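You operate a simulated robot arm through the tools that you are given. There is no shell and no other tool.

Carry out the task below with a simulated robot arm. There is one attempt and no reset: what you move stays moved.

## Task
Brush the muddy brown potato clean at speed 3 and put it back.
Fine: switch off before you open the hood; at the end the hood is shut and the knob at 3; the rest ends as it began.

Only the result counts: the job must be done as asked and must still hold three seconds after the hand-in. Knocking over, shifting, dropping, spilling or breaking anything else fails it.

## Robot
A 6-joint arm with a two-finger parallel gripper, fixed in place. Base frame: the origin is on the floor under the middle of its stand, x ahead of it, y to its left, z up. Readings come in mm, degrees, newtons and seconds.
With the tool pointing down near the work surface it reaches from about 300 to 660 mm from the base axis. Its first joint turns from -115.0 to 115.0 degrees. Payload 3.43 kg.
The TCP is the grasp point between the finger pads, 34 mm short of the fingertips. In the tool frame z runs along the fingers and y along their closing line. Largest opening 128 mm; finger width 24, thickness 12; the body of the gripper, 48 by 130 mm, starts 96 mm behind the TCP.
Orientation is told as [roll, pitch, yaw] about the base's x, y, z axes, in that order, counted from this pose: with the fingers straight down and closing along the base's y, the tool's x points along the base's -x, its y along +y and its z along -z.

## Interface
- The arm moves only by the tool arm_command. Its arguments are lists of equal length, an entry for each row: "travel": the shift along the tool's x, y, z in m, a list of three; "rotation": the turn, a rotation vector about the tool's x, y, z in degrees, a list of three; "claw": the gripper command, from -1 (shut) to 1 (fully open), values between in proportion. In form: {"travel": [[tx, ty, tz], ...], "rotation": [[rx, ry, rz], ...], "claw": [claw, ...]}. A call has 1 to 20 rows; each row shifts and turns the commanded pose from where the row before left it, along the tool's axes as they then stand. Rows are played at 5 a second. More than 50 mm and 8.6 degrees between two rows, or a gripper value outside its range, and nothing of the call is played. A pose out of reach is approached as far as the arm can. The call stops where the force on the tool passes 40 N (or 10 N more than at its start, if that is more) or the arm is blocked; 0.2 s more then pass. Each finger travels about 153 mm/s and halts on what it meets, pressing with about 44 N; the grip force reading is that of the motor and also rises with nothing between the fingers. The clock runs only during rows and for 0.2 s after the last one: add rows that do not move to give the fingers time. The reply holds the time, the measured pose of the TCP, the force on the tool along the base axes, the opening and the grip force, in the units named above and with some noise, with the torque about the TCP (base axes, N m) and any sound that the robot's microphone picked up.
- Cameras (640 x 400 px; columns grow to the right, rows downward): "scene" is fixed at [400.3, 498.9, 1514.4]; the picture's right is [-0.69, 0.72, 0.00], its down [0.68, 0.65, -0.35] and it looks along [-0.25, -0.24, -0.94] (base axes); focal length 214 px, centre (320, 200). "wrist" rides on the gripper at [76, -11, -160] in the tool frame; the picture's right is [0.15, 0.99, 0.00], its down [-0.88, 0.13, -0.46] and it looks along [-0.45, 0.07, 0.89] (tool axes); focal length 234 px, centre (320, 200). There is no depth. A picture from a camera that has moved, and an enlarged one, comes with that camera's place and axes in the base frame and with its lens.
- grab_frame(camera): a new picture of that camera. It takes no simulated time.
- lift_body(by): slides the trunk up (or, below 0, down) by that many mm; the arm rides with it, the base frame stays. It gives what a move gives, with no picture.
- close_up(camera, box): a new picture of the part [left, top, right, bottom] of that camera's present view, enlarged. It takes no simulated time.
- sign_off(): hands the job in; it is judged then, once.

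Nothing tells you positions but the pictures and the camera data. Unless the task says otherwise, let go and move clear before handing in.

The tools are called by a JSON object that holds its "op" and its "data". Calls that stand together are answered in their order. arm_command: Moves the arm, as the interface text tells. Its arguments: {"type":"object","properties":{"travel":{"type":"array","items":{"type":"array","items":{"type":"number"}}},"rotation":{"type":"array","items":{"type":"array","items":{"type":"number"}}},"claw":{"type":"array","items":{"type":"number"}}},"required":["travel","rotation","claw"]} The other tools are called the same way: lift_body (by) moves the trunk up or down; grab_frame (camera) takes a picture; close_up (camera, box) takes an enlarged picture of a part of a camera's view; sign_off () hands the job in.

At the start:

```text
clock: 0.0
position: [213.1, 308.3, 1280.6]
ee_rot: [0.0, 0.0, 0.0]
force: [0.2, 0.0, -0.7]
torque: [-0.02, -0.02, -0.02]
gripper_width: 128.1
finger_force: 0.0
trunk travel left (down, up): [-925.0, 65.0]
```

scene: 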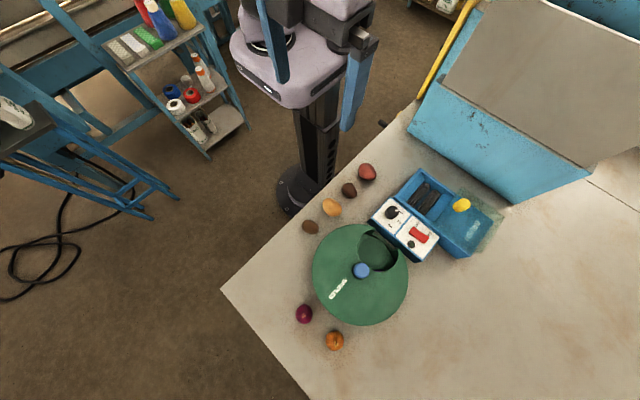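
wrist: 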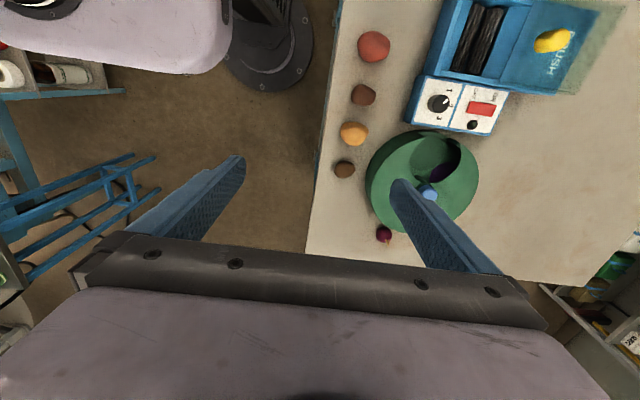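

I see a work table with a blue brush machine (knob, red switch, yellow part), a green round carousel with a blue hub, and several vegetables lying around. I'll take close-ups before moving anything.

{"op": "close_up", "data": {"camera": "scene", "box": [340, 150, 520, 270]}}

{"op": "close_up", "data": {"camera": "scene", "box": [280, 150, 430, 360]}}

{"op": "close_up", "data": {"camera": "wrist", "box": [310, 0, 630, 250]}}

```text
3.33 times, centred on (430, 210) of scene
camera zoom: at [400.3, 498.9, 1514.4], right [-0.69, 0.72, 0.0], down [0.68, 0.65, -0.35], along [-0.25, -0.24, -0.94], focal length 715 px, centre (-47, 167)
```

zoom: 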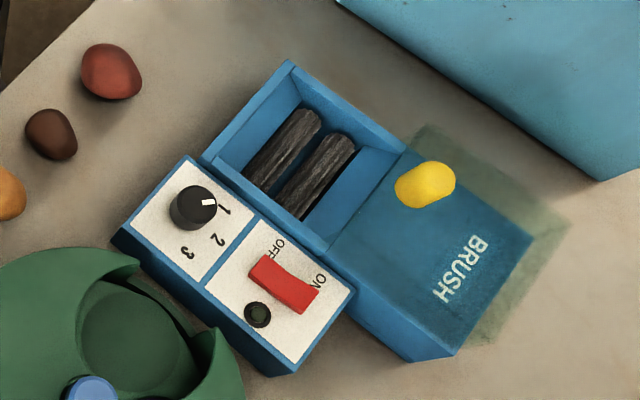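

```text
1.90 times, centred on (355, 255) of scene
camera zoom: at [400.3, 498.9, 1514.4], right [-0.69, 0.72, 0.0], down [0.68, 0.65, -0.35], along [-0.25, -0.24, -0.94], focal length 408 px, centre (253, 95)
```

zoom: 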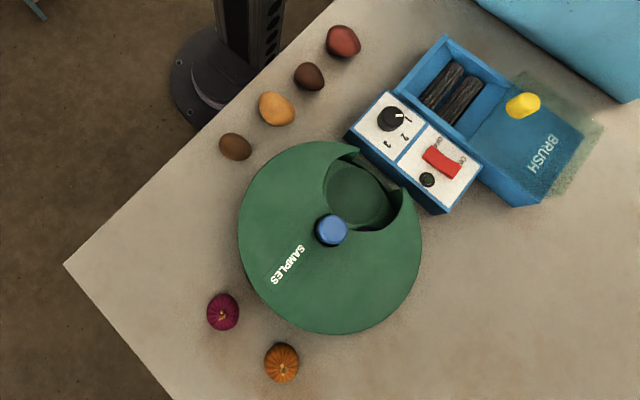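

```text
1.60 times, centred on (470, 125) of wrist
camera zoom: at [137.8, 296.7, 1440.9], right [-0.15, 0.99, 0.0], down [0.88, 0.13, 0.46], along [0.45, 0.07, -0.89], focal length 375 px, centre (80, 320)
```

zoom: 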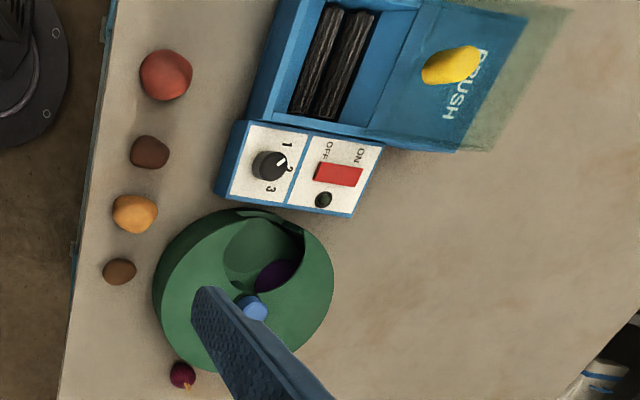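

The table is to the robot's left (+y), with the machine near x≈50, y≈570. I'll keep the arm high, move it over that area and turn it so the wrist camera looks outward for a better look.

{"op": "arm_command", "data": {"travel": [[0.038, 0.03, 0], [0.038, 0.03, 0], [0.038, 0.03, 0], [0.038, 0.03, 0], [0, 0, 0], [0, 0, 0], [0, 0, 0], [0, 0, 0], [0, 0, 0], [0, 0, 0], [0, 0, 0], [0, 0, 0], [0, 0, 0], [0, 0, 0], [0, 0, 0]], "rotation": [[0, 0, 0], [0, 0, 0], [0, 0, 0], [0, 0, 0], [0, 0, -8.1818], [0, 0, -8.1818], [0, 0, -8.1818], [0, 0, -8.1818], [0, 0, -8.1818], [0, 0, -8.1818], [0, 0, -8.1818], [0, 0, -8.1818], [0, 0, -8.1818], [0, 0, -8.1818], [0, 0, -8.1818]], "claw": [1, 1, 1, 1, 1, 1, 1, 1, 1, 1, 1, 1, 1, 1, 1]}}

{"op": "grab_frame", "data": {"camera": "wrist"}}

{"op": "grab_frame", "data": {"camera": "scene"}}

```text
clock: 3.2
position: [61.0, 427.9, 1280.9]
ee_rot: [-0.1, 0.0, 90.2]
force: [-1.0, 0.3, 0.5]
torque: [-0.03, 0.03, 0.0]
gripper_width: 128.3
finger_force: 0.1
trunk travel left (down, up): [-925.0, 65.0]
```

```text
taken
camera wrist: at [72.9, 352.2, 1441.1], right [-0.99, -0.15, 0.0], down [-0.13, 0.88, 0.46], along [-0.07, 0.45, -0.89], focal length 234 px, centre (320, 200)
```

wrist: 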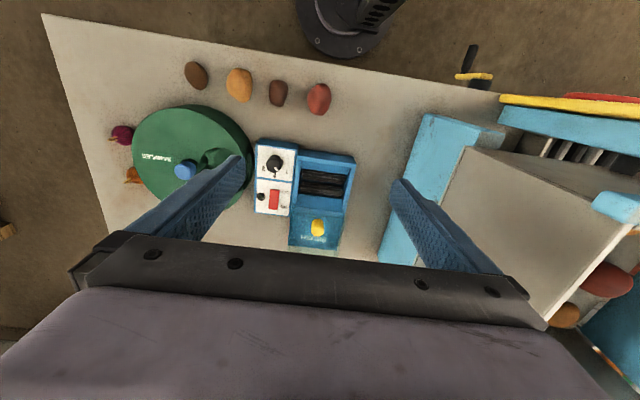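

```text
taken
```

scene: 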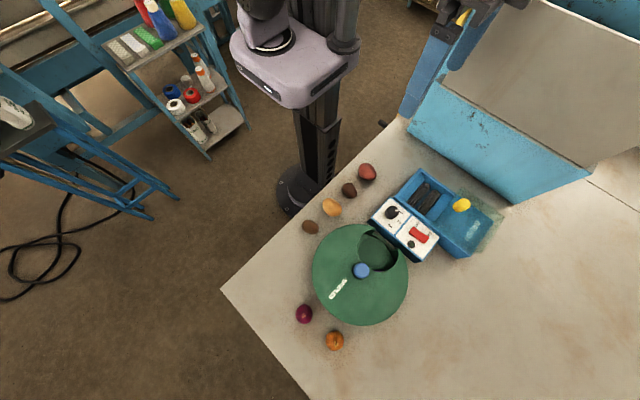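

From here I can see the whole machine. Next I'll zoom in on it, the carousel and the four potatoes near the table edge.

{"op": "close_up", "data": {"camera": "wrist", "box": [240, 120, 370, 260]}}

{"op": "close_up", "data": {"camera": "wrist", "box": [170, 50, 350, 130]}}

{"op": "close_up", "data": {"camera": "wrist", "box": [90, 90, 260, 220]}}

```text
2.86 times, centred on (305, 190) of wrist
camera zoom: at [72.9, 352.2, 1441.1], right [-0.99, -0.15, 0.0], down [-0.13, 0.88, 0.46], along [-0.07, 0.45, -0.89], focal length 669 px, centre (363, 229)
```

zoom: 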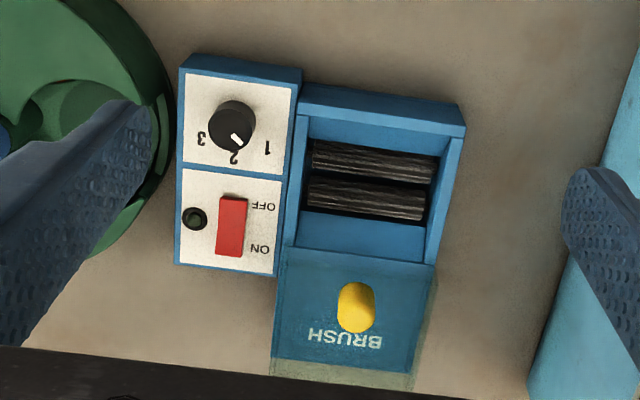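

```text
3.56 times, centred on (260, 90) of wrist
camera zoom: at [72.9, 352.2, 1441.1], right [-0.99, -0.15, 0.0], down [-0.13, 0.88, 0.46], along [-0.07, 0.45, -0.89], focal length 833 px, centre (533, 591)
```

zoom: 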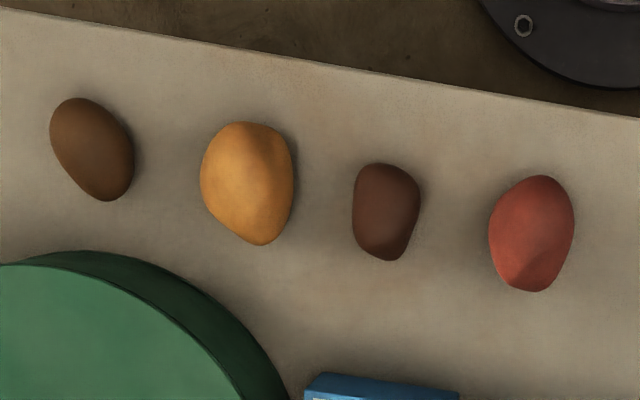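

```text
3.08 times, centred on (175, 155) of wrist
camera zoom: at [72.9, 352.2, 1441.1], right [-0.99, -0.15, 0.0], down [-0.13, 0.88, 0.46], along [-0.07, 0.45, -0.89], focal length 720 px, centre (766, 338)
```

zoom: 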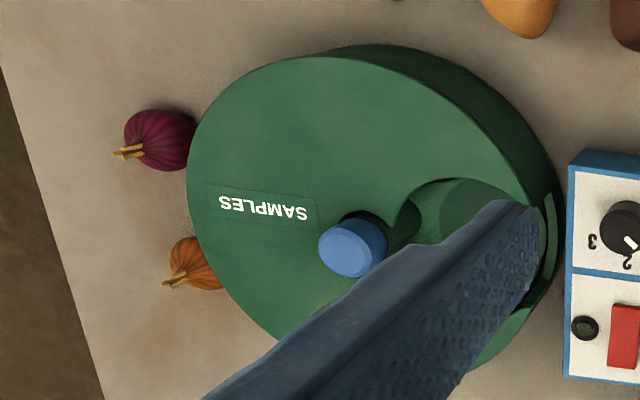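

The four potatoes sit in a row at y≈384, at x≈313 (brown), 230 (yellow), 152 (dark brown) and 70 (red). I'll lower the camera over them to see which one is the muddy brown one.

{"op": "arm_command", "data": {"travel": [[0.012, -0.025, 0.03], [0.012, -0.025, 0.03], [0.012, -0.025, 0.03], [0.012, -0.025, 0.03], [0.012, -0.02, 0.03], [0.012, 0, 0.03]], "rotation": [[0, 0, 0], [0, 0, 0], [0, 0, 0], [0, 0, 0], [0, 0, 0], [0, 0, 0]], "claw": [1, 1, 1, 1, 1, 1]}}

{"op": "grab_frame", "data": {"camera": "wrist"}}

{"op": "grab_frame", "data": {"camera": "scene"}}

```text
clock: 4.6
position: [181.4, 355.2, 1103.3]
ee_rot: [0.0, 0.0, 90.0]
force: [-0.5, -0.3, -0.2]
torque: [-0.01, -0.03, -0.01]
gripper_width: 127.7
finger_force: 0.0
trunk travel left (down, up): [-925.0, 65.0]
```

```text
taken
camera wrist: at [193.1, 278.7, 1261.9], right [-0.99, -0.15, 0.0], down [-0.13, 0.88, 0.46], along [-0.07, 0.45, -0.89], focal length 234 px, centre (320, 200)
```

wrist: 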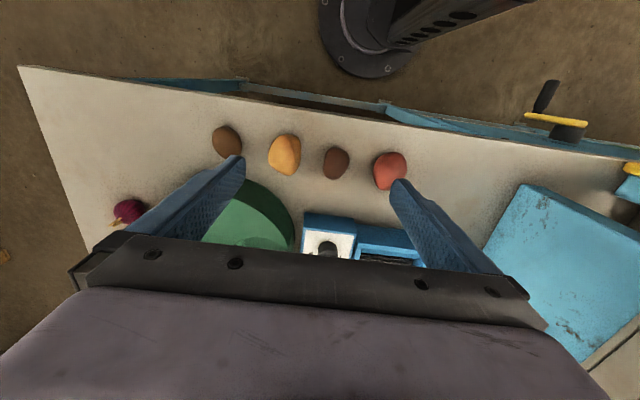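

```text
taken
```

scene: 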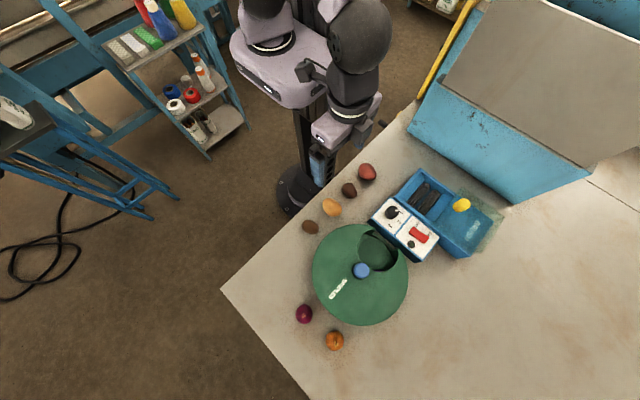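

{"op": "close_up", "data": {"camera": "wrist", "box": [200, 110, 420, 210]}}

{"op": "close_up", "data": {"camera": "wrist", "box": [190, 170, 430, 270]}}

```text
2.91 times, centred on (310, 160) of wrist
camera zoom: at [193.1, 278.7, 1261.9], right [-0.99, -0.15, 0.0], down [-0.13, 0.88, 0.46], along [-0.07, 0.45, -0.89], focal length 681 px, centre (349, 316)
```

zoom: 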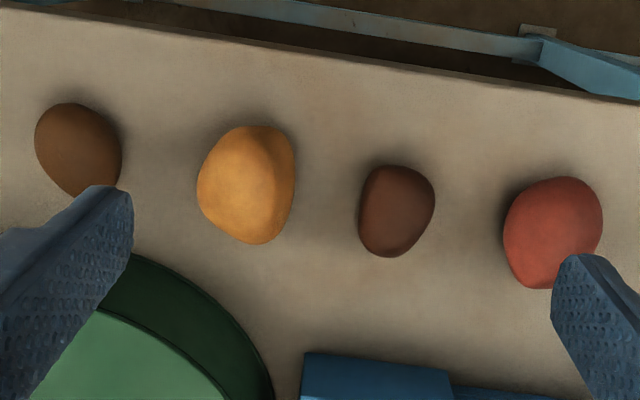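

```text
2.67 times, centred on (310, 220) of wrist
camera zoom: at [193.1, 278.7, 1261.9], right [-0.99, -0.15, 0.0], down [-0.13, 0.88, 0.46], along [-0.07, 0.45, -0.89], focal length 624 px, centre (347, 147)
```

zoom: 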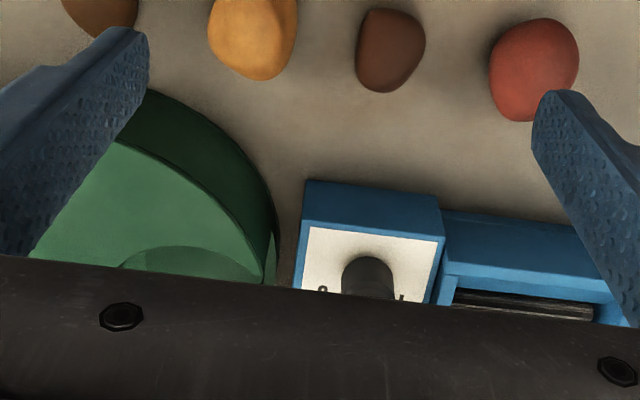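

Two potatoes could be called brown: the far-left one (plain brown) and the third (dark reddish brown). The SAMPLES carousel may also hold potatoes, so I'll look into its window before deciding.

{"op": "arm_command", "data": {"travel": [[-0.03, -0.0114, -0.03], [-0.03, -0.0114, -0.03], [-0.03, -0.0114, 0], [-0.03, -0.0114, 0], [-0.03, -0.0114, 0], [-0.025, 0, 0]], "rotation": [[0, 0, 0], [0, 0, 0], [0, 0, 0], [0, 0, 0], [0, 0, 0], [0, 0, 0]], "claw": [1, 1, 1, 1, 1, 1]}}

{"op": "grab_frame", "data": {"camera": "wrist"}}

{"op": "close_up", "data": {"camera": "wrist", "box": [230, 60, 410, 200]}}

```text
clock: 6.0
position: [238.1, 529.9, 1159.7]
ee_rot: [0.0, 0.1, 90.0]
force: [-0.6, -0.5, -0.4]
torque: [-0.02, 0.01, 0.02]
gripper_width: 128.0
finger_force: 0.1
trunk travel left (down, up): [-925.0, 65.0]
```

```text
taken
camera wrist: at [249.9, 455.4, 1320.8], right [-0.99, -0.15, 0.0], down [-0.13, 0.88, 0.45], along [-0.07, 0.45, -0.89], focal length 234 px, centre (320, 200)
```

wrist: 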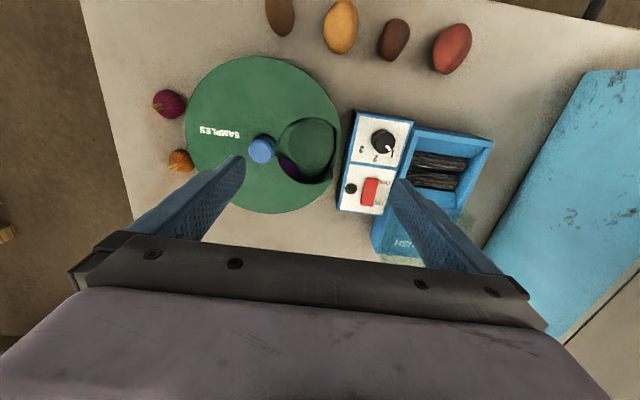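

```text
2.86 times, centred on (320, 130) of wrist
camera zoom: at [249.9, 455.4, 1320.8], right [-0.99, -0.15, 0.0], down [-0.13, 0.88, 0.45], along [-0.07, 0.45, -0.89], focal length 669 px, centre (320, 400)
```

zoom: 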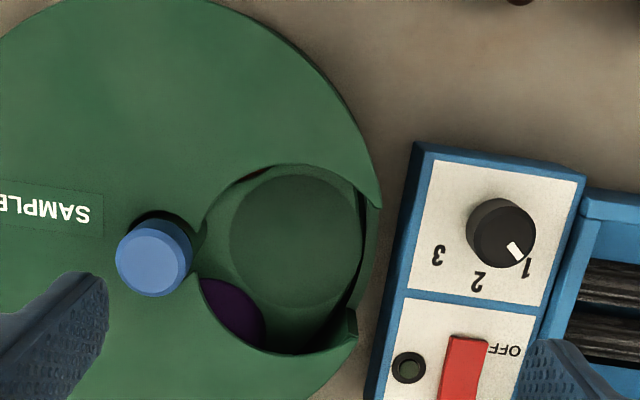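

The knob points at 1, so going to 3 is about 100° clockwise seen from above. The carousel window shows one empty well and part of a purple neighbour, and I'll zoom on the potatoes from here before moving closer to them.

{"op": "close_up", "data": {"camera": "wrist", "box": [255, 0, 335, 50]}}

{"op": "close_up", "data": {"camera": "wrist", "box": [360, 10, 440, 60]}}

{"op": "close_up", "data": {"camera": "wrist", "box": [250, 100, 350, 200]}}

{"op": "close_up", "data": {"camera": "scene", "box": [290, 155, 390, 245]}}

```text
8.00 times, centred on (295, 25) of wrist
camera zoom: at [249.9, 455.4, 1320.8], right [-0.99, -0.15, 0.0], down [-0.13, 0.88, 0.45], along [-0.07, 0.45, -0.89], focal length 1873 px, centre (520, 1600)
```

zoom: 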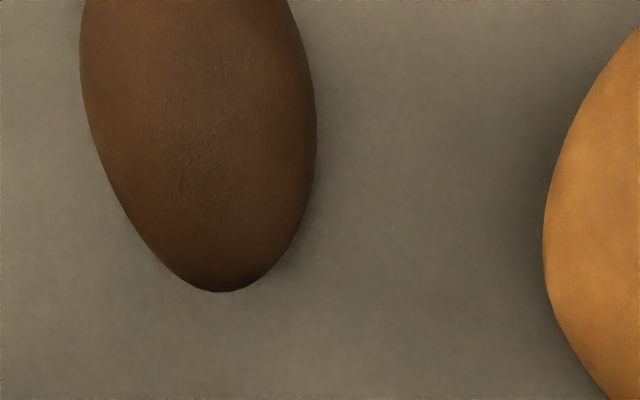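

```text
8.00 times, centred on (400, 35) of wrist
camera zoom: at [249.9, 455.4, 1320.8], right [-0.99, -0.15, 0.0], down [-0.13, 0.88, 0.45], along [-0.07, 0.45, -0.89], focal length 1873 px, centre (-320, 1520)
```

zoom: 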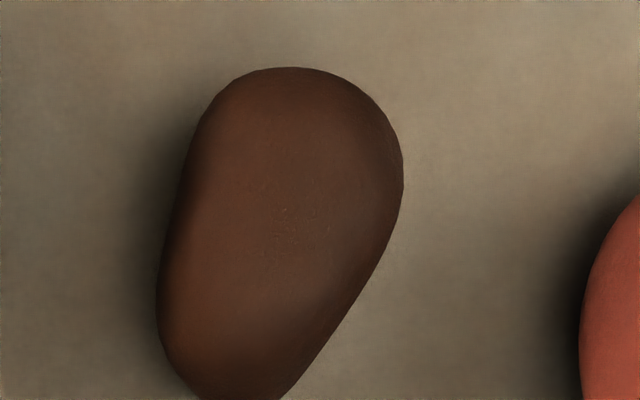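

```text
4.00 times, centred on (300, 150) of wrist
camera zoom: at [249.9, 455.4, 1320.8], right [-0.99, -0.15, 0.0], down [-0.13, 0.88, 0.45], along [-0.07, 0.45, -0.89], focal length 937 px, centre (400, 400)
```

zoom: 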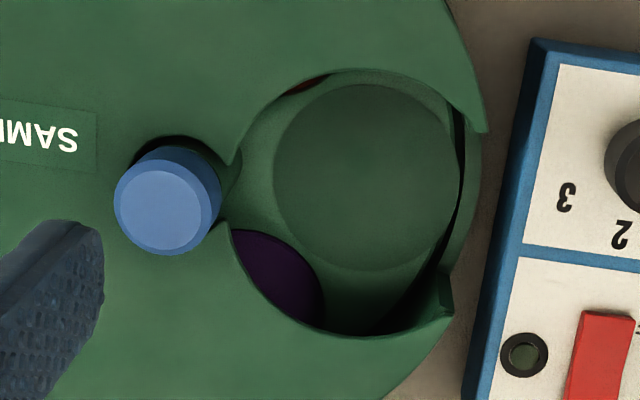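

```text
4.44 times, centred on (340, 200) of scene
camera zoom: at [400.3, 498.9, 1514.4], right [-0.69, 0.72, 0.0], down [0.68, 0.65, -0.35], along [-0.25, -0.24, -0.94], focal length 953 px, centre (231, 200)
```

zoom: 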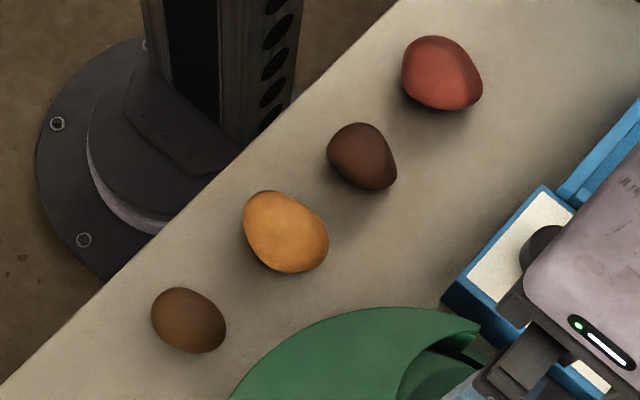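

The close-ups are rendered at real resolution, so I'll use the fixed camera to zoom tightly on each potato and on the carousel window.

{"op": "close_up", "data": {"camera": "scene", "box": [300, 216, 321, 238]}}

{"op": "close_up", "data": {"camera": "scene", "box": [338, 180, 360, 202]}}

{"op": "close_up", "data": {"camera": "scene", "box": [319, 195, 344, 220]}}

{"op": "close_up", "data": {"camera": "scene", "box": [356, 160, 380, 184]}}

```text
16.00 times, centred on (310, 227) of scene
camera zoom: at [400.3, 498.9, 1514.4], right [-0.69, 0.72, 0.0], down [0.68, 0.65, -0.35], along [-0.25, -0.24, -0.94], focal length 3432 px, centre (472, -232)
```

zoom: 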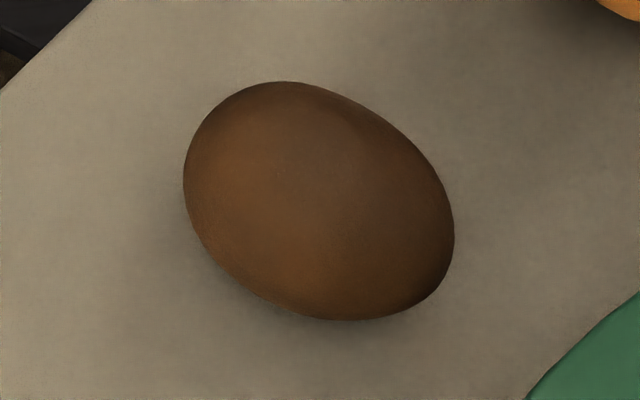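

```text
16.00 times, centred on (349, 191) of scene
camera zoom: at [400.3, 498.9, 1514.4], right [-0.69, 0.72, 0.0], down [0.68, 0.65, -0.35], along [-0.25, -0.24, -0.94], focal length 3432 px, centre (-144, 344)
```

zoom: 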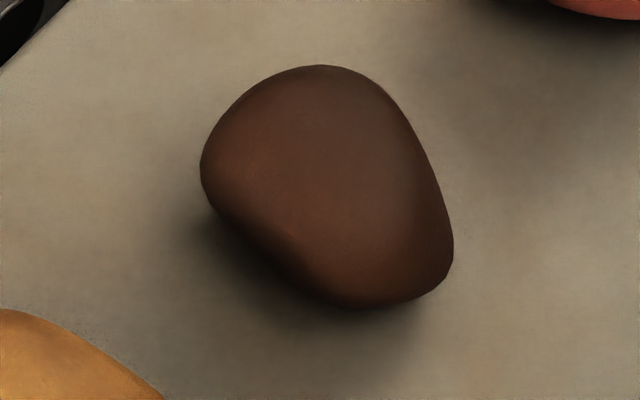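

```text
16.00 times, centred on (332, 208) of scene
camera zoom: at [400.3, 498.9, 1514.4], right [-0.69, 0.72, 0.0], down [0.68, 0.65, -0.35], along [-0.25, -0.24, -0.94], focal length 3432 px, centre (136, 80)
```

zoom: 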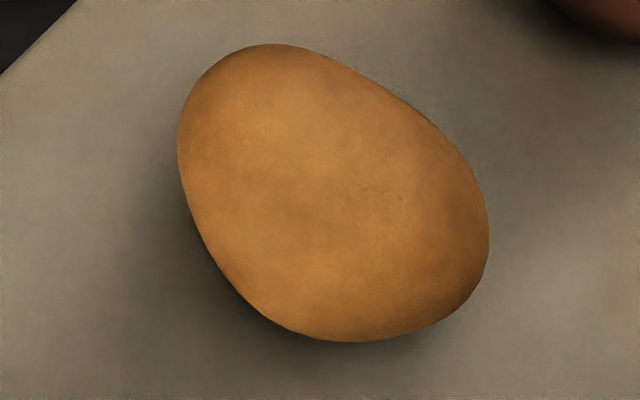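

```text
16.00 times, centred on (368, 172) of scene
camera zoom: at [400.3, 498.9, 1514.4], right [-0.69, 0.72, 0.0], down [0.68, 0.65, -0.35], along [-0.25, -0.24, -0.94], focal length 3432 px, centre (-448, 648)
```

zoom: 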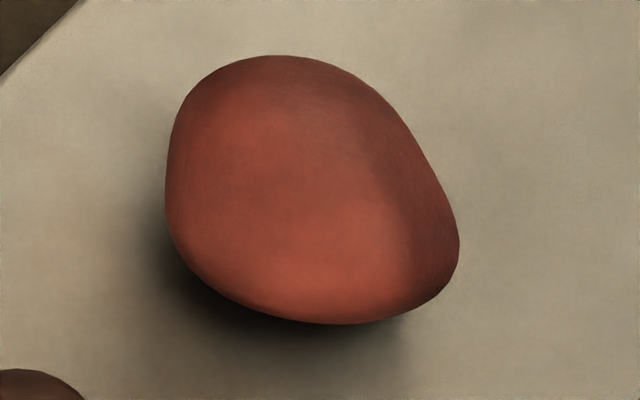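

The far-left potato at about (315, 380) is the plain muddy brown one, and the third looks like a muddy red one, so the left one is my target. Next I'll centre the wrist camera over the machine to study the hood, knob and switch.

{"op": "arm_command", "data": {"travel": [[0.0, 0.0, -0.04], [0.012, 0.03, -0.03], [0.012, 0.03, 0], [0.012, 0.03, 0], [0.012, 0.03, 0], [0.012, 0.028, 0]], "rotation": [[0, 0, 0], [0, 0, 0], [0, 0, 0], [0, 0, 0], [0, 0, 0], [0, 0, 0]], "claw": [1, 1, 1, 1, 1, 1]}}

{"op": "grab_frame", "data": {"camera": "wrist"}}

{"op": "close_up", "data": {"camera": "wrist", "box": [240, 80, 400, 230]}}

{"op": "close_up", "data": {"camera": "scene", "box": [370, 160, 500, 270]}}

```text
clock: 7.4
position: [89.2, 471.3, 1230.8]
ee_rot: [0.0, 0.0, 90.0]
force: [-0.6, 0.2, -0.1]
torque: [0.04, -0.03, 0.0]
gripper_width: 127.9
finger_force: 0.0
trunk travel left (down, up): [-925.0, 65.0]
```

```text
taken
camera wrist: at [100.5, 394.1, 1391.1], right [-0.99, -0.15, 0.0], down [-0.13, 0.88, 0.46], along [-0.07, 0.45, -0.89], focal length 234 px, centre (320, 200)
```

wrist: 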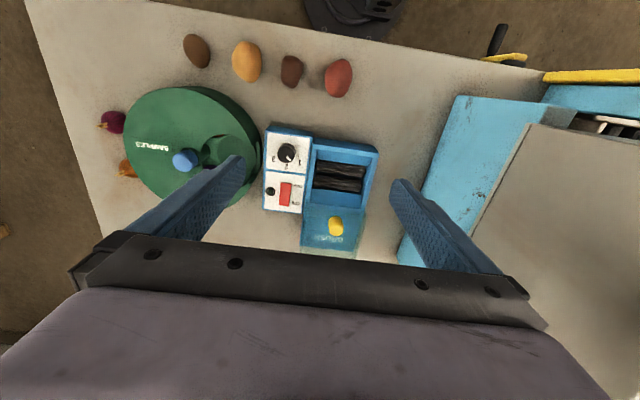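

```text
2.67 times, centred on (320, 155) of wrist
camera zoom: at [100.5, 394.1, 1391.1], right [-0.99, -0.15, 0.0], down [-0.13, 0.88, 0.46], along [-0.07, 0.45, -0.89], focal length 624 px, centre (320, 320)
```

zoom: 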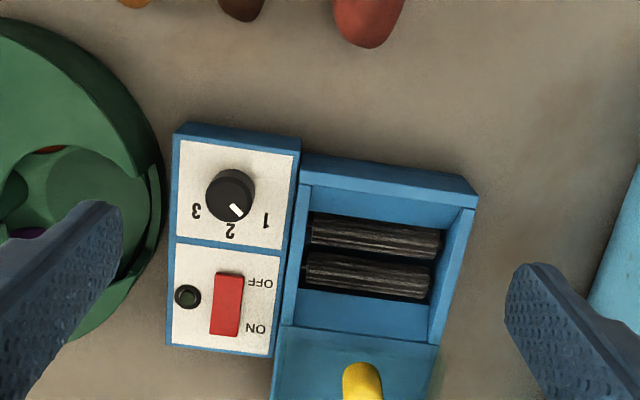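

```text
3.64 times, centred on (435, 215) of scene
camera zoom: at [400.3, 498.9, 1514.4], right [-0.69, 0.72, 0.0], down [0.68, 0.65, -0.35], along [-0.25, -0.24, -0.94], focal length 780 px, centre (-98, 146)
```

zoom: 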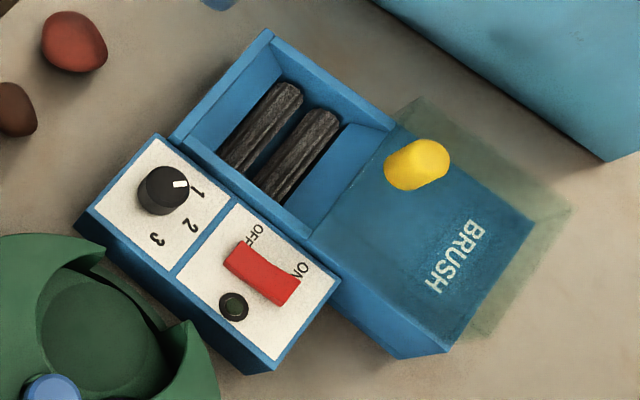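

I now place the knob at about (143, 521, 960), the red switch near (140, 611), the brush rollers near (32, 563, 930) and the yellow handle near (31, 634, 1010). The hood looks like a translucent green box slid back toward +y, so I'll tilt the camera for a low side view to check how it moves.

{"op": "arm_command", "data": {"travel": [[0.03, 0.01, 0.02], [0.03, 0.01, 0.02], [0.03, 0.01, 0.02], [0.0, 0.0, 0.03], [0, 0, 0], [0, 0, 0], [0, 0, 0], [0, 0, 0], [0, 0, 0], [0, 0, 0]], "rotation": [[0, 0, 0], [0, 0, 0], [0, 0, 0], [0, 0, 0], [0, -8, 0], [0, -8, 0], [0, -8, 0], [0, -8, 0], [0, -8, 0], [0, 0, 0]], "claw": [1, 1, 1, 1, 1, 1, 1, 1, 1, 1]}}

{"op": "grab_frame", "data": {"camera": "wrist"}}

{"op": "close_up", "data": {"camera": "wrist", "box": [220, 60, 420, 220]}}

```text
clock: 9.6
position: [60.9, 382.7, 1141.3]
ee_rot: [0.0, -39.9, 90.0]
force: [-0.2, 0.4, 0.3]
torque: [0.01, -0.02, 0.02]
gripper_width: 128.0
finger_force: 0.1
trunk travel left (down, up): [-925.0, 65.0]
```

```text
taken
camera wrist: at [71.8, 221.9, 1215.9], right [-0.99, -0.11, -0.09], down [-0.13, 0.38, 0.91], along [-0.07, 0.92, -0.39], focal length 234 px, centre (320, 200)
```

wrist: 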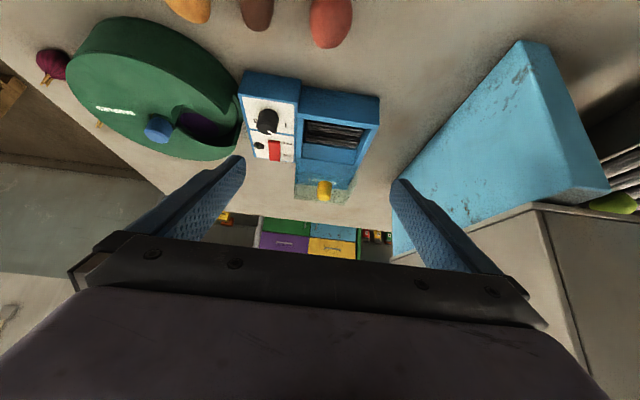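

```text
2.50 times, centred on (320, 140) of wrist
camera zoom: at [71.8, 221.9, 1215.9], right [-0.99, -0.11, -0.09], down [-0.13, 0.38, 0.91], along [-0.07, 0.92, -0.39], focal length 585 px, centre (320, 350)
```

zoom: 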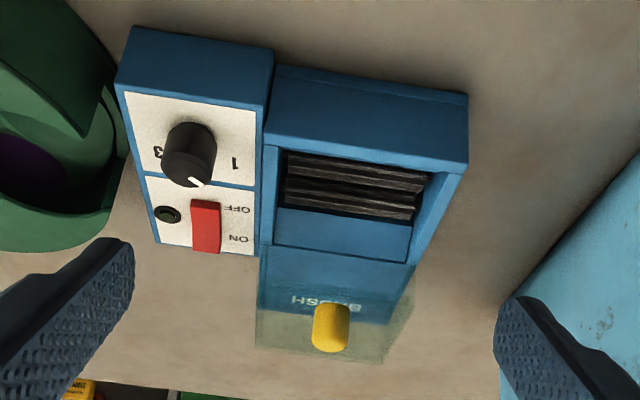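

{"op": "close_up", "data": {"camera": "wrist", "box": [290, 150, 370, 210]}}

{"op": "close_up", "data": {"camera": "scene", "box": [425, 180, 505, 260]}}

{"op": "grab_frame", "data": {"camera": "scene"}}

```text
6.67 times, centred on (330, 180) of wrist
camera zoom: at [71.8, 221.9, 1215.9], right [-0.99, -0.11, -0.09], down [-0.13, 0.38, 0.91], along [-0.07, 0.92, -0.39], focal length 1561 px, centre (253, 333)
```

zoom: 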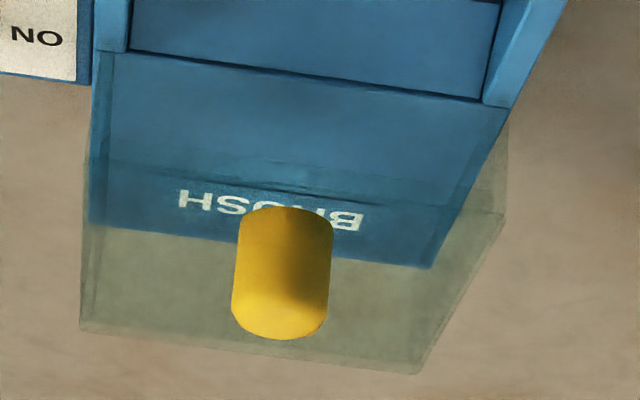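

```text
5.00 times, centred on (465, 220) of scene
camera zoom: at [400.3, 498.9, 1514.4], right [-0.69, 0.72, 0.0], down [0.68, 0.65, -0.35], along [-0.25, -0.24, -0.94], focal length 1072 px, centre (-405, 100)
```

zoom: 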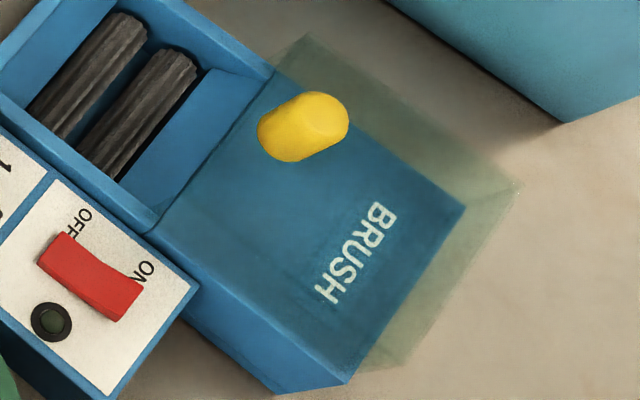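

```text
taken
```

scene: 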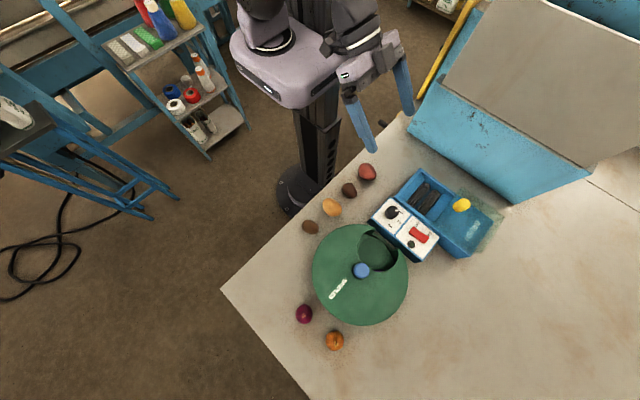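

The hood is a translucent box whose top is at z≈997, covering y≈610–731, with a vertical yellow handle at (34, 633), so it slides along y. I'll straighten the tool and take a close view straight over the panel to fix the knob and switch.

{"op": "arm_command", "data": {"travel": [[0, 0, 0], [0, 0, 0], [0, 0, 0], [0, 0, 0], [0, 0, 0], [-0.03, -0.0164, 0], [-0.03, -0.0164, 0], [-0.03, -0.0164, 0.01], [-0.03, -0.0164, 0.01], [-0.037, -0.0164, 0.02], [0, 0, 0]], "rotation": [[0, 8, 0], [0, 8, 0], [0, 8, 0], [0, 8, 0], [0, 8, 0], [0, 0, 0], [0, 0, 0], [0, 0, 0], [0, 0, 0], [0, 0, 0], [0, 0, 0]], "claw": [1, 1, 1, 1, 1, 1, 1, 1, 1, 1, 1]}}

{"op": "grab_frame", "data": {"camera": "wrist"}}

{"op": "close_up", "data": {"camera": "wrist", "box": [260, 70, 400, 200]}}

```text
clock: 12.0
position: [142.6, 533.3, 1102.6]
ee_rot: [0.0, -0.1, 90.0]
force: [-0.6, -0.4, -0.7]
torque: [-0.01, 0.01, 0.03]
gripper_width: 128.3
finger_force: 0.1
trunk travel left (down, up): [-925.0, 65.0]
```

```text
taken
camera wrist: at [154.7, 459.2, 1262.9], right [-0.99, -0.15, 0.0], down [-0.13, 0.88, 0.46], along [-0.07, 0.45, -0.89], focal length 234 px, centre (320, 200)
```

wrist: 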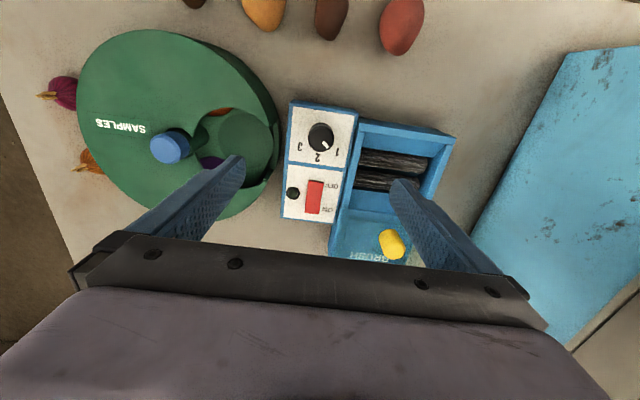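

```text
3.08 times, centred on (330, 135) of wrist
camera zoom: at [154.7, 459.2, 1262.9], right [-0.99, -0.15, 0.0], down [-0.13, 0.88, 0.46], along [-0.07, 0.45, -0.89], focal length 720 px, centre (289, 400)
```

zoom: 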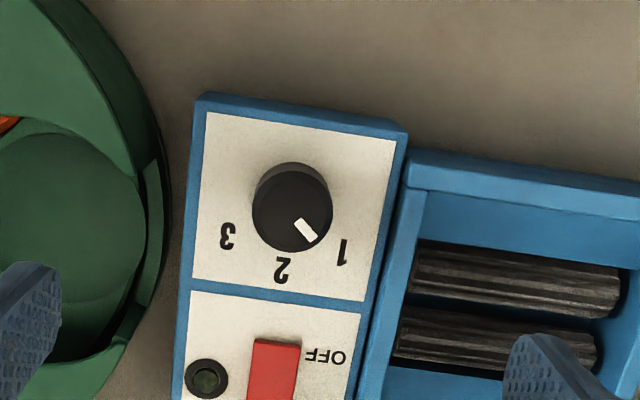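

The knob top is at about (143.5, 524.3, 966), roughly 33 mm across and 24 mm tall, with its pointer at ~140°; setting 3 should be near 40°. I'll pre-rotate the gripper, narrow the opening and come down to just above the knob to check alignment.

{"op": "arm_command", "data": {"travel": [[0.009, -0.001, 0], [0, 0, 0], [0, 0, 0], [0, 0, 0], [0, 0, 0], [0, 0, 0], [0, 0, 0], [0, 0, 0.03], [0, 0, 0.03], [0, 0, 0.028], [0, 0, 0]], "rotation": [[0, 0, 0], [0, 0, -8.333], [0, 0, -8.333], [0, 0, -8.333], [0, 0, -8.333], [0, 0, -8.333], [0, 0, -8.335], [0, 0, 0], [0, 0, 0], [0, 0, 0], [0, 0, 0]], "claw": [0, 0, 0, 0, 0, 0, 0, 0, 0, 0, 0]}}

{"op": "grab_frame", "data": {"camera": "wrist"}}

{"op": "close_up", "data": {"camera": "wrist", "box": [240, 120, 400, 220]}}

{"op": "close_up", "data": {"camera": "scene", "box": [370, 160, 500, 270]}}

```text
clock: 14.4
position: [141.7, 527.1, 1013.0]
ee_rot: [0.0, 0.0, 140.0]
force: [0.1, -0.8, -0.2]
torque: [0.01, -0.03, -0.02]
gripper_width: 63.7
finger_force: 0.0
trunk travel left (down, up): [-925.0, 65.0]
```

```text
taken
camera wrist: at [208.3, 487.7, 1172.9], right [-0.52, -0.85, 0.0], down [-0.76, 0.47, 0.46], along [-0.39, 0.24, -0.89], focal length 234 px, centre (320, 200)
```

wrist: 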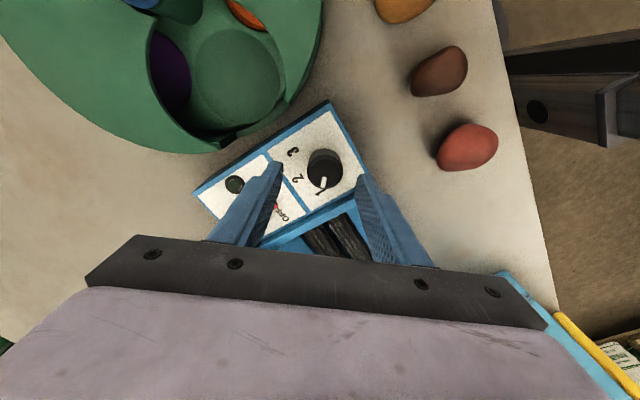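

```text
4.00 times, centred on (320, 170) of wrist
camera zoom: at [208.3, 487.7, 1172.9], right [-0.52, -0.85, 0.0], down [-0.76, 0.47, 0.46], along [-0.39, 0.24, -0.89], focal length 937 px, centre (320, 320)
```

zoom: 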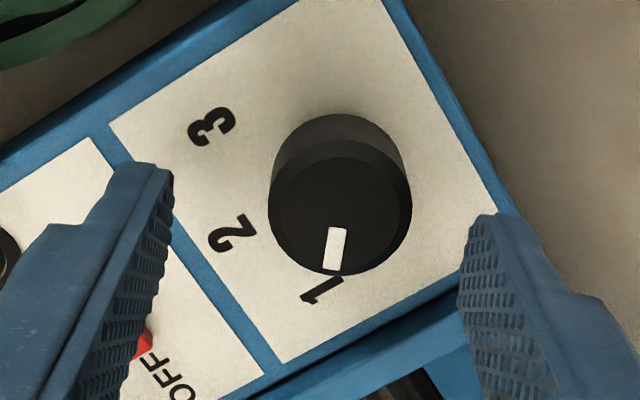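

```text
3.64 times, centred on (435, 215) of scene
camera zoom: at [400.3, 498.9, 1514.4], right [-0.69, 0.72, 0.0], down [0.68, 0.65, -0.35], along [-0.25, -0.24, -0.94], focal length 780 px, centre (-98, 146)
```

zoom: 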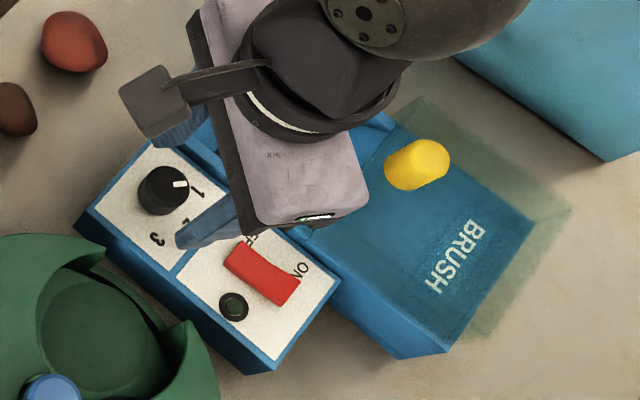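

The knob sits about 5 mm toward tool +y from the finger centre. I'll correct that and descend in small steps, watching the force for panel contact.

{"op": "arm_command", "data": {"travel": [[0.0025, 0.0048, 0], [0, 0, 0.004], [0, 0, 0.004], [0, 0, 0.004], [0, 0, 0.004], [0, 0, 0]], "rotation": [[0, 0, 0], [0, 0, 0], [0, 0, 0], [0, 0, 0], [0, 0, 0], [0, 0, 0]], "claw": [0, 0, 0, 0, 0, 0]}}

{"op": "close_up", "data": {"camera": "wrist", "box": [240, 120, 400, 220]}}

{"op": "close_up", "data": {"camera": "scene", "box": [370, 180, 440, 240]}}

```text
clock: 15.8
position: [141.8, 524.0, 997.4]
ee_rot: [0.0, 0.0, 140.0]
force: [-0.4, -0.1, -0.1]
torque: [-0.02, 0.01, -0.02]
gripper_width: 64.0
finger_force: 0.1
trunk travel left (down, up): [-925.0, 65.0]
```

```text
4.00 times, centred on (320, 170) of wrist
camera zoom: at [207.2, 483.0, 1157.0], right [-0.52, -0.85, 0.0], down [-0.76, 0.47, 0.46], along [-0.39, 0.24, -0.89], focal length 937 px, centre (320, 320)
```

zoom: 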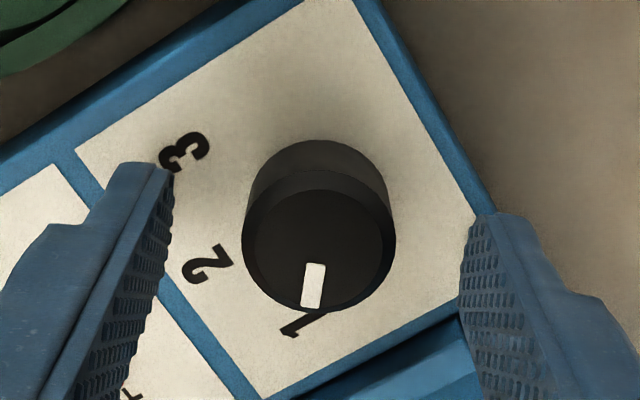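

```text
6.67 times, centred on (405, 210) of scene
camera zoom: at [400.3, 498.9, 1514.4], right [-0.69, 0.72, 0.0], down [0.68, 0.65, -0.35], along [-0.25, -0.24, -0.94], focal length 1430 px, centre (-247, 133)
```

zoom: 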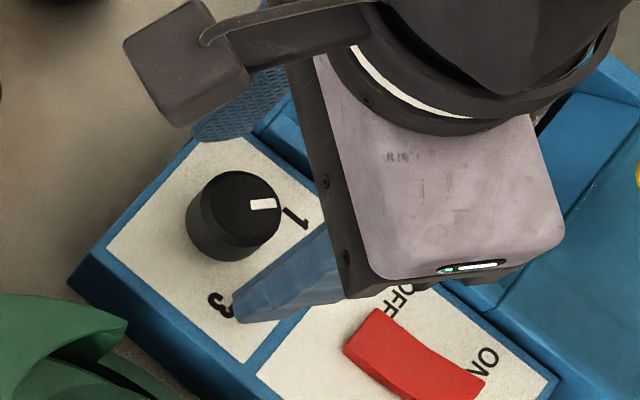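

{"op": "arm_command", "data": {"travel": [[0, 0, 0.002], [0, 0, 0.002], [0, 0, 0.002], [0, 0, 0]], "rotation": [[0, 0, 0], [0, 0, 0], [0, 0, 0], [0, 0, 0]], "claw": [0, 0, 0, 0]}}

{"op": "close_up", "data": {"camera": "wrist", "box": [240, 120, 400, 220]}}

{"op": "close_up", "data": {"camera": "scene", "box": [370, 180, 440, 240]}}

```text
clock: 16.8
position: [141.6, 524.2, 990.7]
ee_rot: [-0.1, 0.0, 140.0]
force: [0.1, 1.1, -0.2]
torque: [-0.01, -0.01, -0.02]
gripper_width: 64.0
finger_force: 0.0
trunk travel left (down, up): [-925.0, 65.0]
```

```text
4.00 times, centred on (320, 170) of wrist
camera zoom: at [207.5, 483.9, 1150.4], right [-0.52, -0.85, 0.0], down [-0.76, 0.47, 0.46], along [-0.39, 0.24, -0.89], focal length 937 px, centre (320, 320)
```

zoom: 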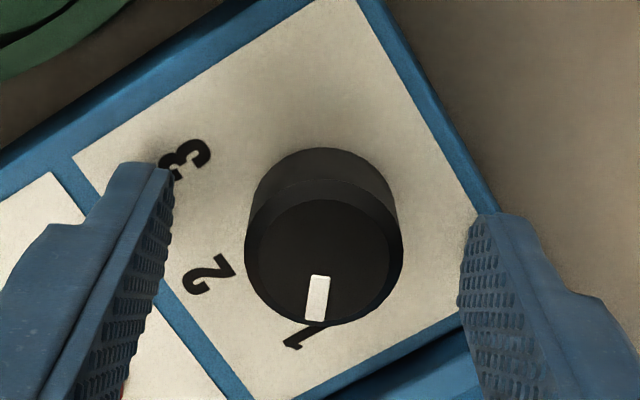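

```text
6.67 times, centred on (405, 210) of scene
camera zoom: at [400.3, 498.9, 1514.4], right [-0.69, 0.72, 0.0], down [0.68, 0.65, -0.35], along [-0.25, -0.24, -0.94], focal length 1430 px, centre (-247, 133)
```

zoom: 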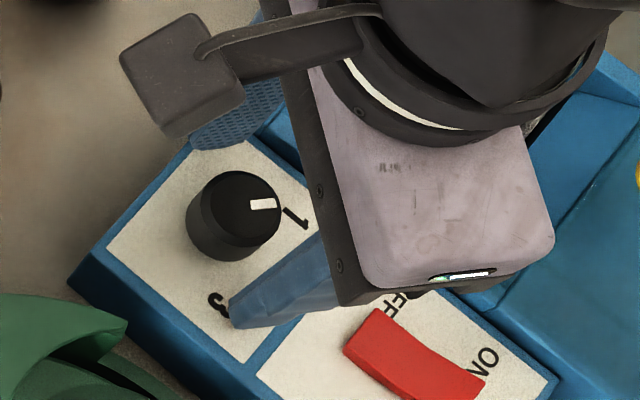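

The fingers are about 1.5 mm off along the closing direction. To centre in the other direction too, I'll rise clear, turn the gripper 90° and check alignment from there.

{"op": "arm_command", "data": {"travel": [[0, 0.0014, -0.015], [0, 0, -0.015], [0, 0, 0], [0, 0, 0], [0, 0, 0], [0, 0, 0], [0, 0, 0], [0, 0, 0], [0, 0, 0], [0, 0, 0], [0, 0, 0], [0, 0, 0], [0, 0, 0], [0, 0, 0]], "rotation": [[0, 0, 0], [0, 0, 0], [0, 0, 8.1818], [0, 0, 8.1818], [0, 0, 8.1818], [0, 0, 8.1818], [0, 0, 8.1818], [0, 0, 8.1818], [0, 0, 8.1818], [0, 0, 8.1818], [0, 0, 8.1818], [0, 0, 8.1818], [0, 0, 8.1818], [0, 0, 0]], "claw": [0, 0, 0, 0, 0, 0, 0, 0, 0, 0, 0, 0, 0, 0]}}

{"op": "close_up", "data": {"camera": "wrist", "box": [240, 120, 400, 220]}}

{"op": "grab_frame", "data": {"camera": "wrist"}}

```text
clock: 19.8
position: [141.4, 522.6, 1021.9]
ee_rot: [-0.1, -0.1, 49.9]
force: [0.3, 0.1, 0.4]
torque: [0.02, 0.03, -0.02]
gripper_width: 64.3
finger_force: 0.0
trunk travel left (down, up): [-925.0, 65.0]
```

```text
4.00 times, centred on (320, 170) of wrist
camera zoom: at [101.3, 456.9, 1181.0], right [-0.85, 0.52, 0.0], down [0.47, 0.76, 0.46], along [0.24, 0.39, -0.89], focal length 937 px, centre (320, 320)
```

zoom: 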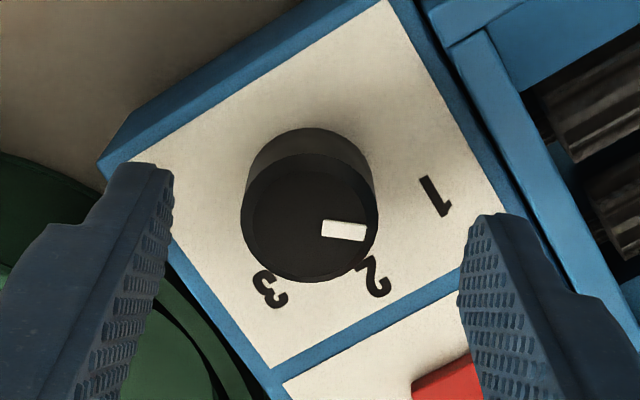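

```text
taken
camera wrist: at [101.3, 456.9, 1181.0], right [-0.85, 0.52, 0.0], down [0.47, 0.76, 0.46], along [0.24, 0.39, -0.89], focal length 234 px, centre (320, 200)
```

wrist: 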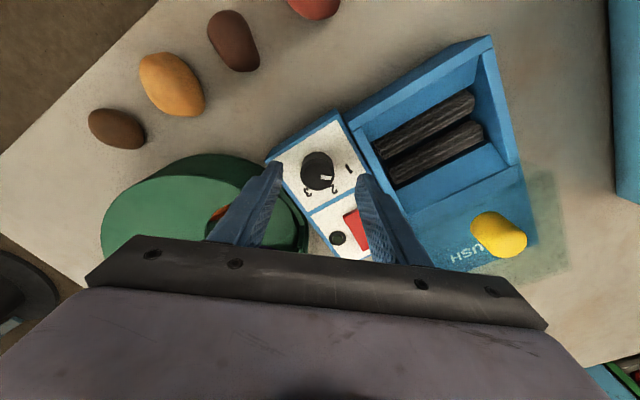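

Both directions are now known: the knob axis is about 1.4 mm along tool −y from here. I'll shift, turn back to the starting yaw and descend around the knob.

{"op": "arm_command", "data": {"travel": [[0, -0.0014, 0], [0, 0, 0], [0, 0, 0], [0, 0, 0], [0, 0, 0], [0, 0, 0], [0, 0, 0], [0, 0, 0], [0, 0, 0], [0, 0, 0], [0, 0, 0], [0, 0, 0], [0, 0, 0.012], [0, 0, 0.012], [0, 0, 0.011], [0, 0, 0]], "rotation": [[0, 0, 0], [0, 0, -8.1818], [0, 0, -8.1818], [0, 0, -8.1818], [0, 0, -8.1818], [0, 0, -8.1818], [0, 0, -8.1818], [0, 0, -8.1818], [0, 0, -8.1818], [0, 0, -8.1818], [0, 0, -8.1818], [0, 0, -8.1818], [0, 0, 0], [0, 0, 0], [0, 0, 0], [0, 0, 0]], "claw": [0, 0, 0, 0, 0, 0, 0, 0, 0, 0, 0, 0, 0, 0, 0, 0]}}

{"op": "close_up", "data": {"camera": "wrist", "box": [240, 120, 400, 220]}}

```text
clock: 23.2
position: [141.5, 522.1, 985.6]
ee_rot: [-0.1, -0.1, 140.0]
force: [0.2, -0.1, -0.7]
torque: [-0.03, 0.01, -0.02]
gripper_width: 63.9
finger_force: 0.1
trunk travel left (down, up): [-925.0, 65.0]
```

```text
4.00 times, centred on (320, 170) of wrist
camera zoom: at [208.0, 482.0, 1145.9], right [-0.52, -0.85, 0.0], down [-0.76, 0.47, 0.46], along [-0.39, 0.24, -0.89], focal length 937 px, centre (320, 320)
```

zoom: 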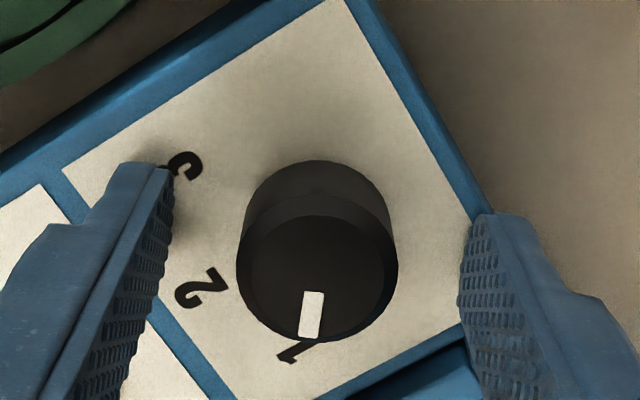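

The knob is centred between the fingers. I'll close on it now.

{"op": "arm_command", "data": {"travel": [[0, 0, 0], [0, 0, 0], [0, 0, 0], [0, 0, 0]], "rotation": [[0, 0, 0], [0, 0, 0], [0, 0, 0], [0, 0, 0]], "claw": [-1, -1, -1, -1]}}

{"op": "close_up", "data": {"camera": "wrist", "box": [240, 120, 400, 220]}}

```text
clock: 24.2
position: [143.2, 522.8, 985.4]
ee_rot: [0.0, 0.0, 140.0]
force: [2.4, 3.0, 0.7]
torque: [-0.4, 0.32, 0.01]
gripper_width: 31.4
finger_force: 45.1
trunk travel left (down, up): [-925.0, 65.0]
```

```text
4.00 times, centred on (320, 170) of wrist
camera zoom: at [208.5, 482.7, 1145.8], right [-0.52, -0.85, 0.0], down [-0.76, 0.47, 0.46], along [-0.39, 0.24, -0.89], focal length 937 px, centre (320, 320)
```

zoom: 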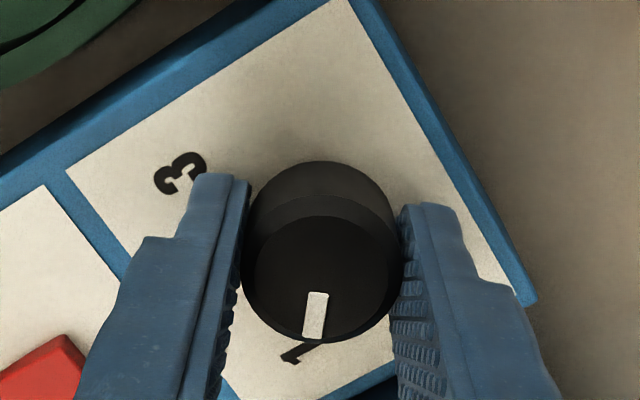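

Gripped at 31.4 mm with only small side forces. I'll turn 50° clockwise first and check.

{"op": "arm_command", "data": {"travel": [[0, 0, 0], [0, 0, 0], [0, 0, 0], [0, 0, 0], [0, 0, 0], [0, 0, 0], [0, 0, 0], [0, 0, 0], [0, 0, 0], [0, 0, 0]], "rotation": [[0, 0, 5], [0, 0, 5], [0, 0, 5], [0, 0, 5], [0, 0, 5], [0, 0, 5], [0, 0, 5], [0, 0, 5], [0, 0, 5], [0, 0, 5]], "claw": [-1, -1, -1, -1, -1, -1, -1, -1, -1, -1]}}

{"op": "close_up", "data": {"camera": "wrist", "box": [240, 120, 400, 220]}}

```text
clock: 26.4
position: [143.1, 524.1, 985.8]
ee_rot: [0.0, -0.1, 89.8]
force: [9.1, 9.2, -0.8]
torque: [0.29, -0.67, 0.0]
gripper_width: 31.6
finger_force: 45.4
trunk travel left (down, up): [-925.0, 65.0]
```

```text
4.00 times, centred on (320, 170) of wrist
camera zoom: at [155.4, 447.4, 1145.7], right [-0.99, -0.14, 0.0], down [-0.13, 0.88, 0.46], along [-0.07, 0.45, -0.89], focal length 937 px, centre (320, 320)
```

zoom: 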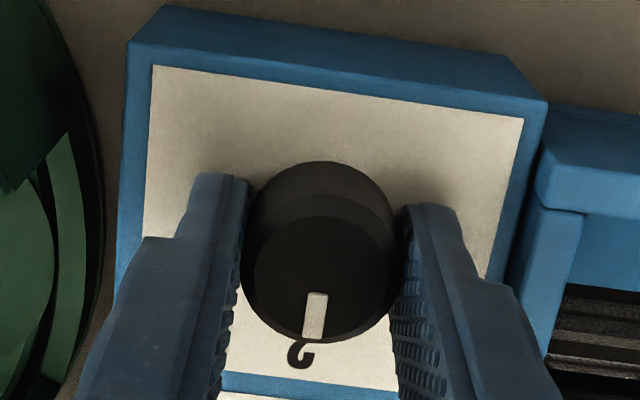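

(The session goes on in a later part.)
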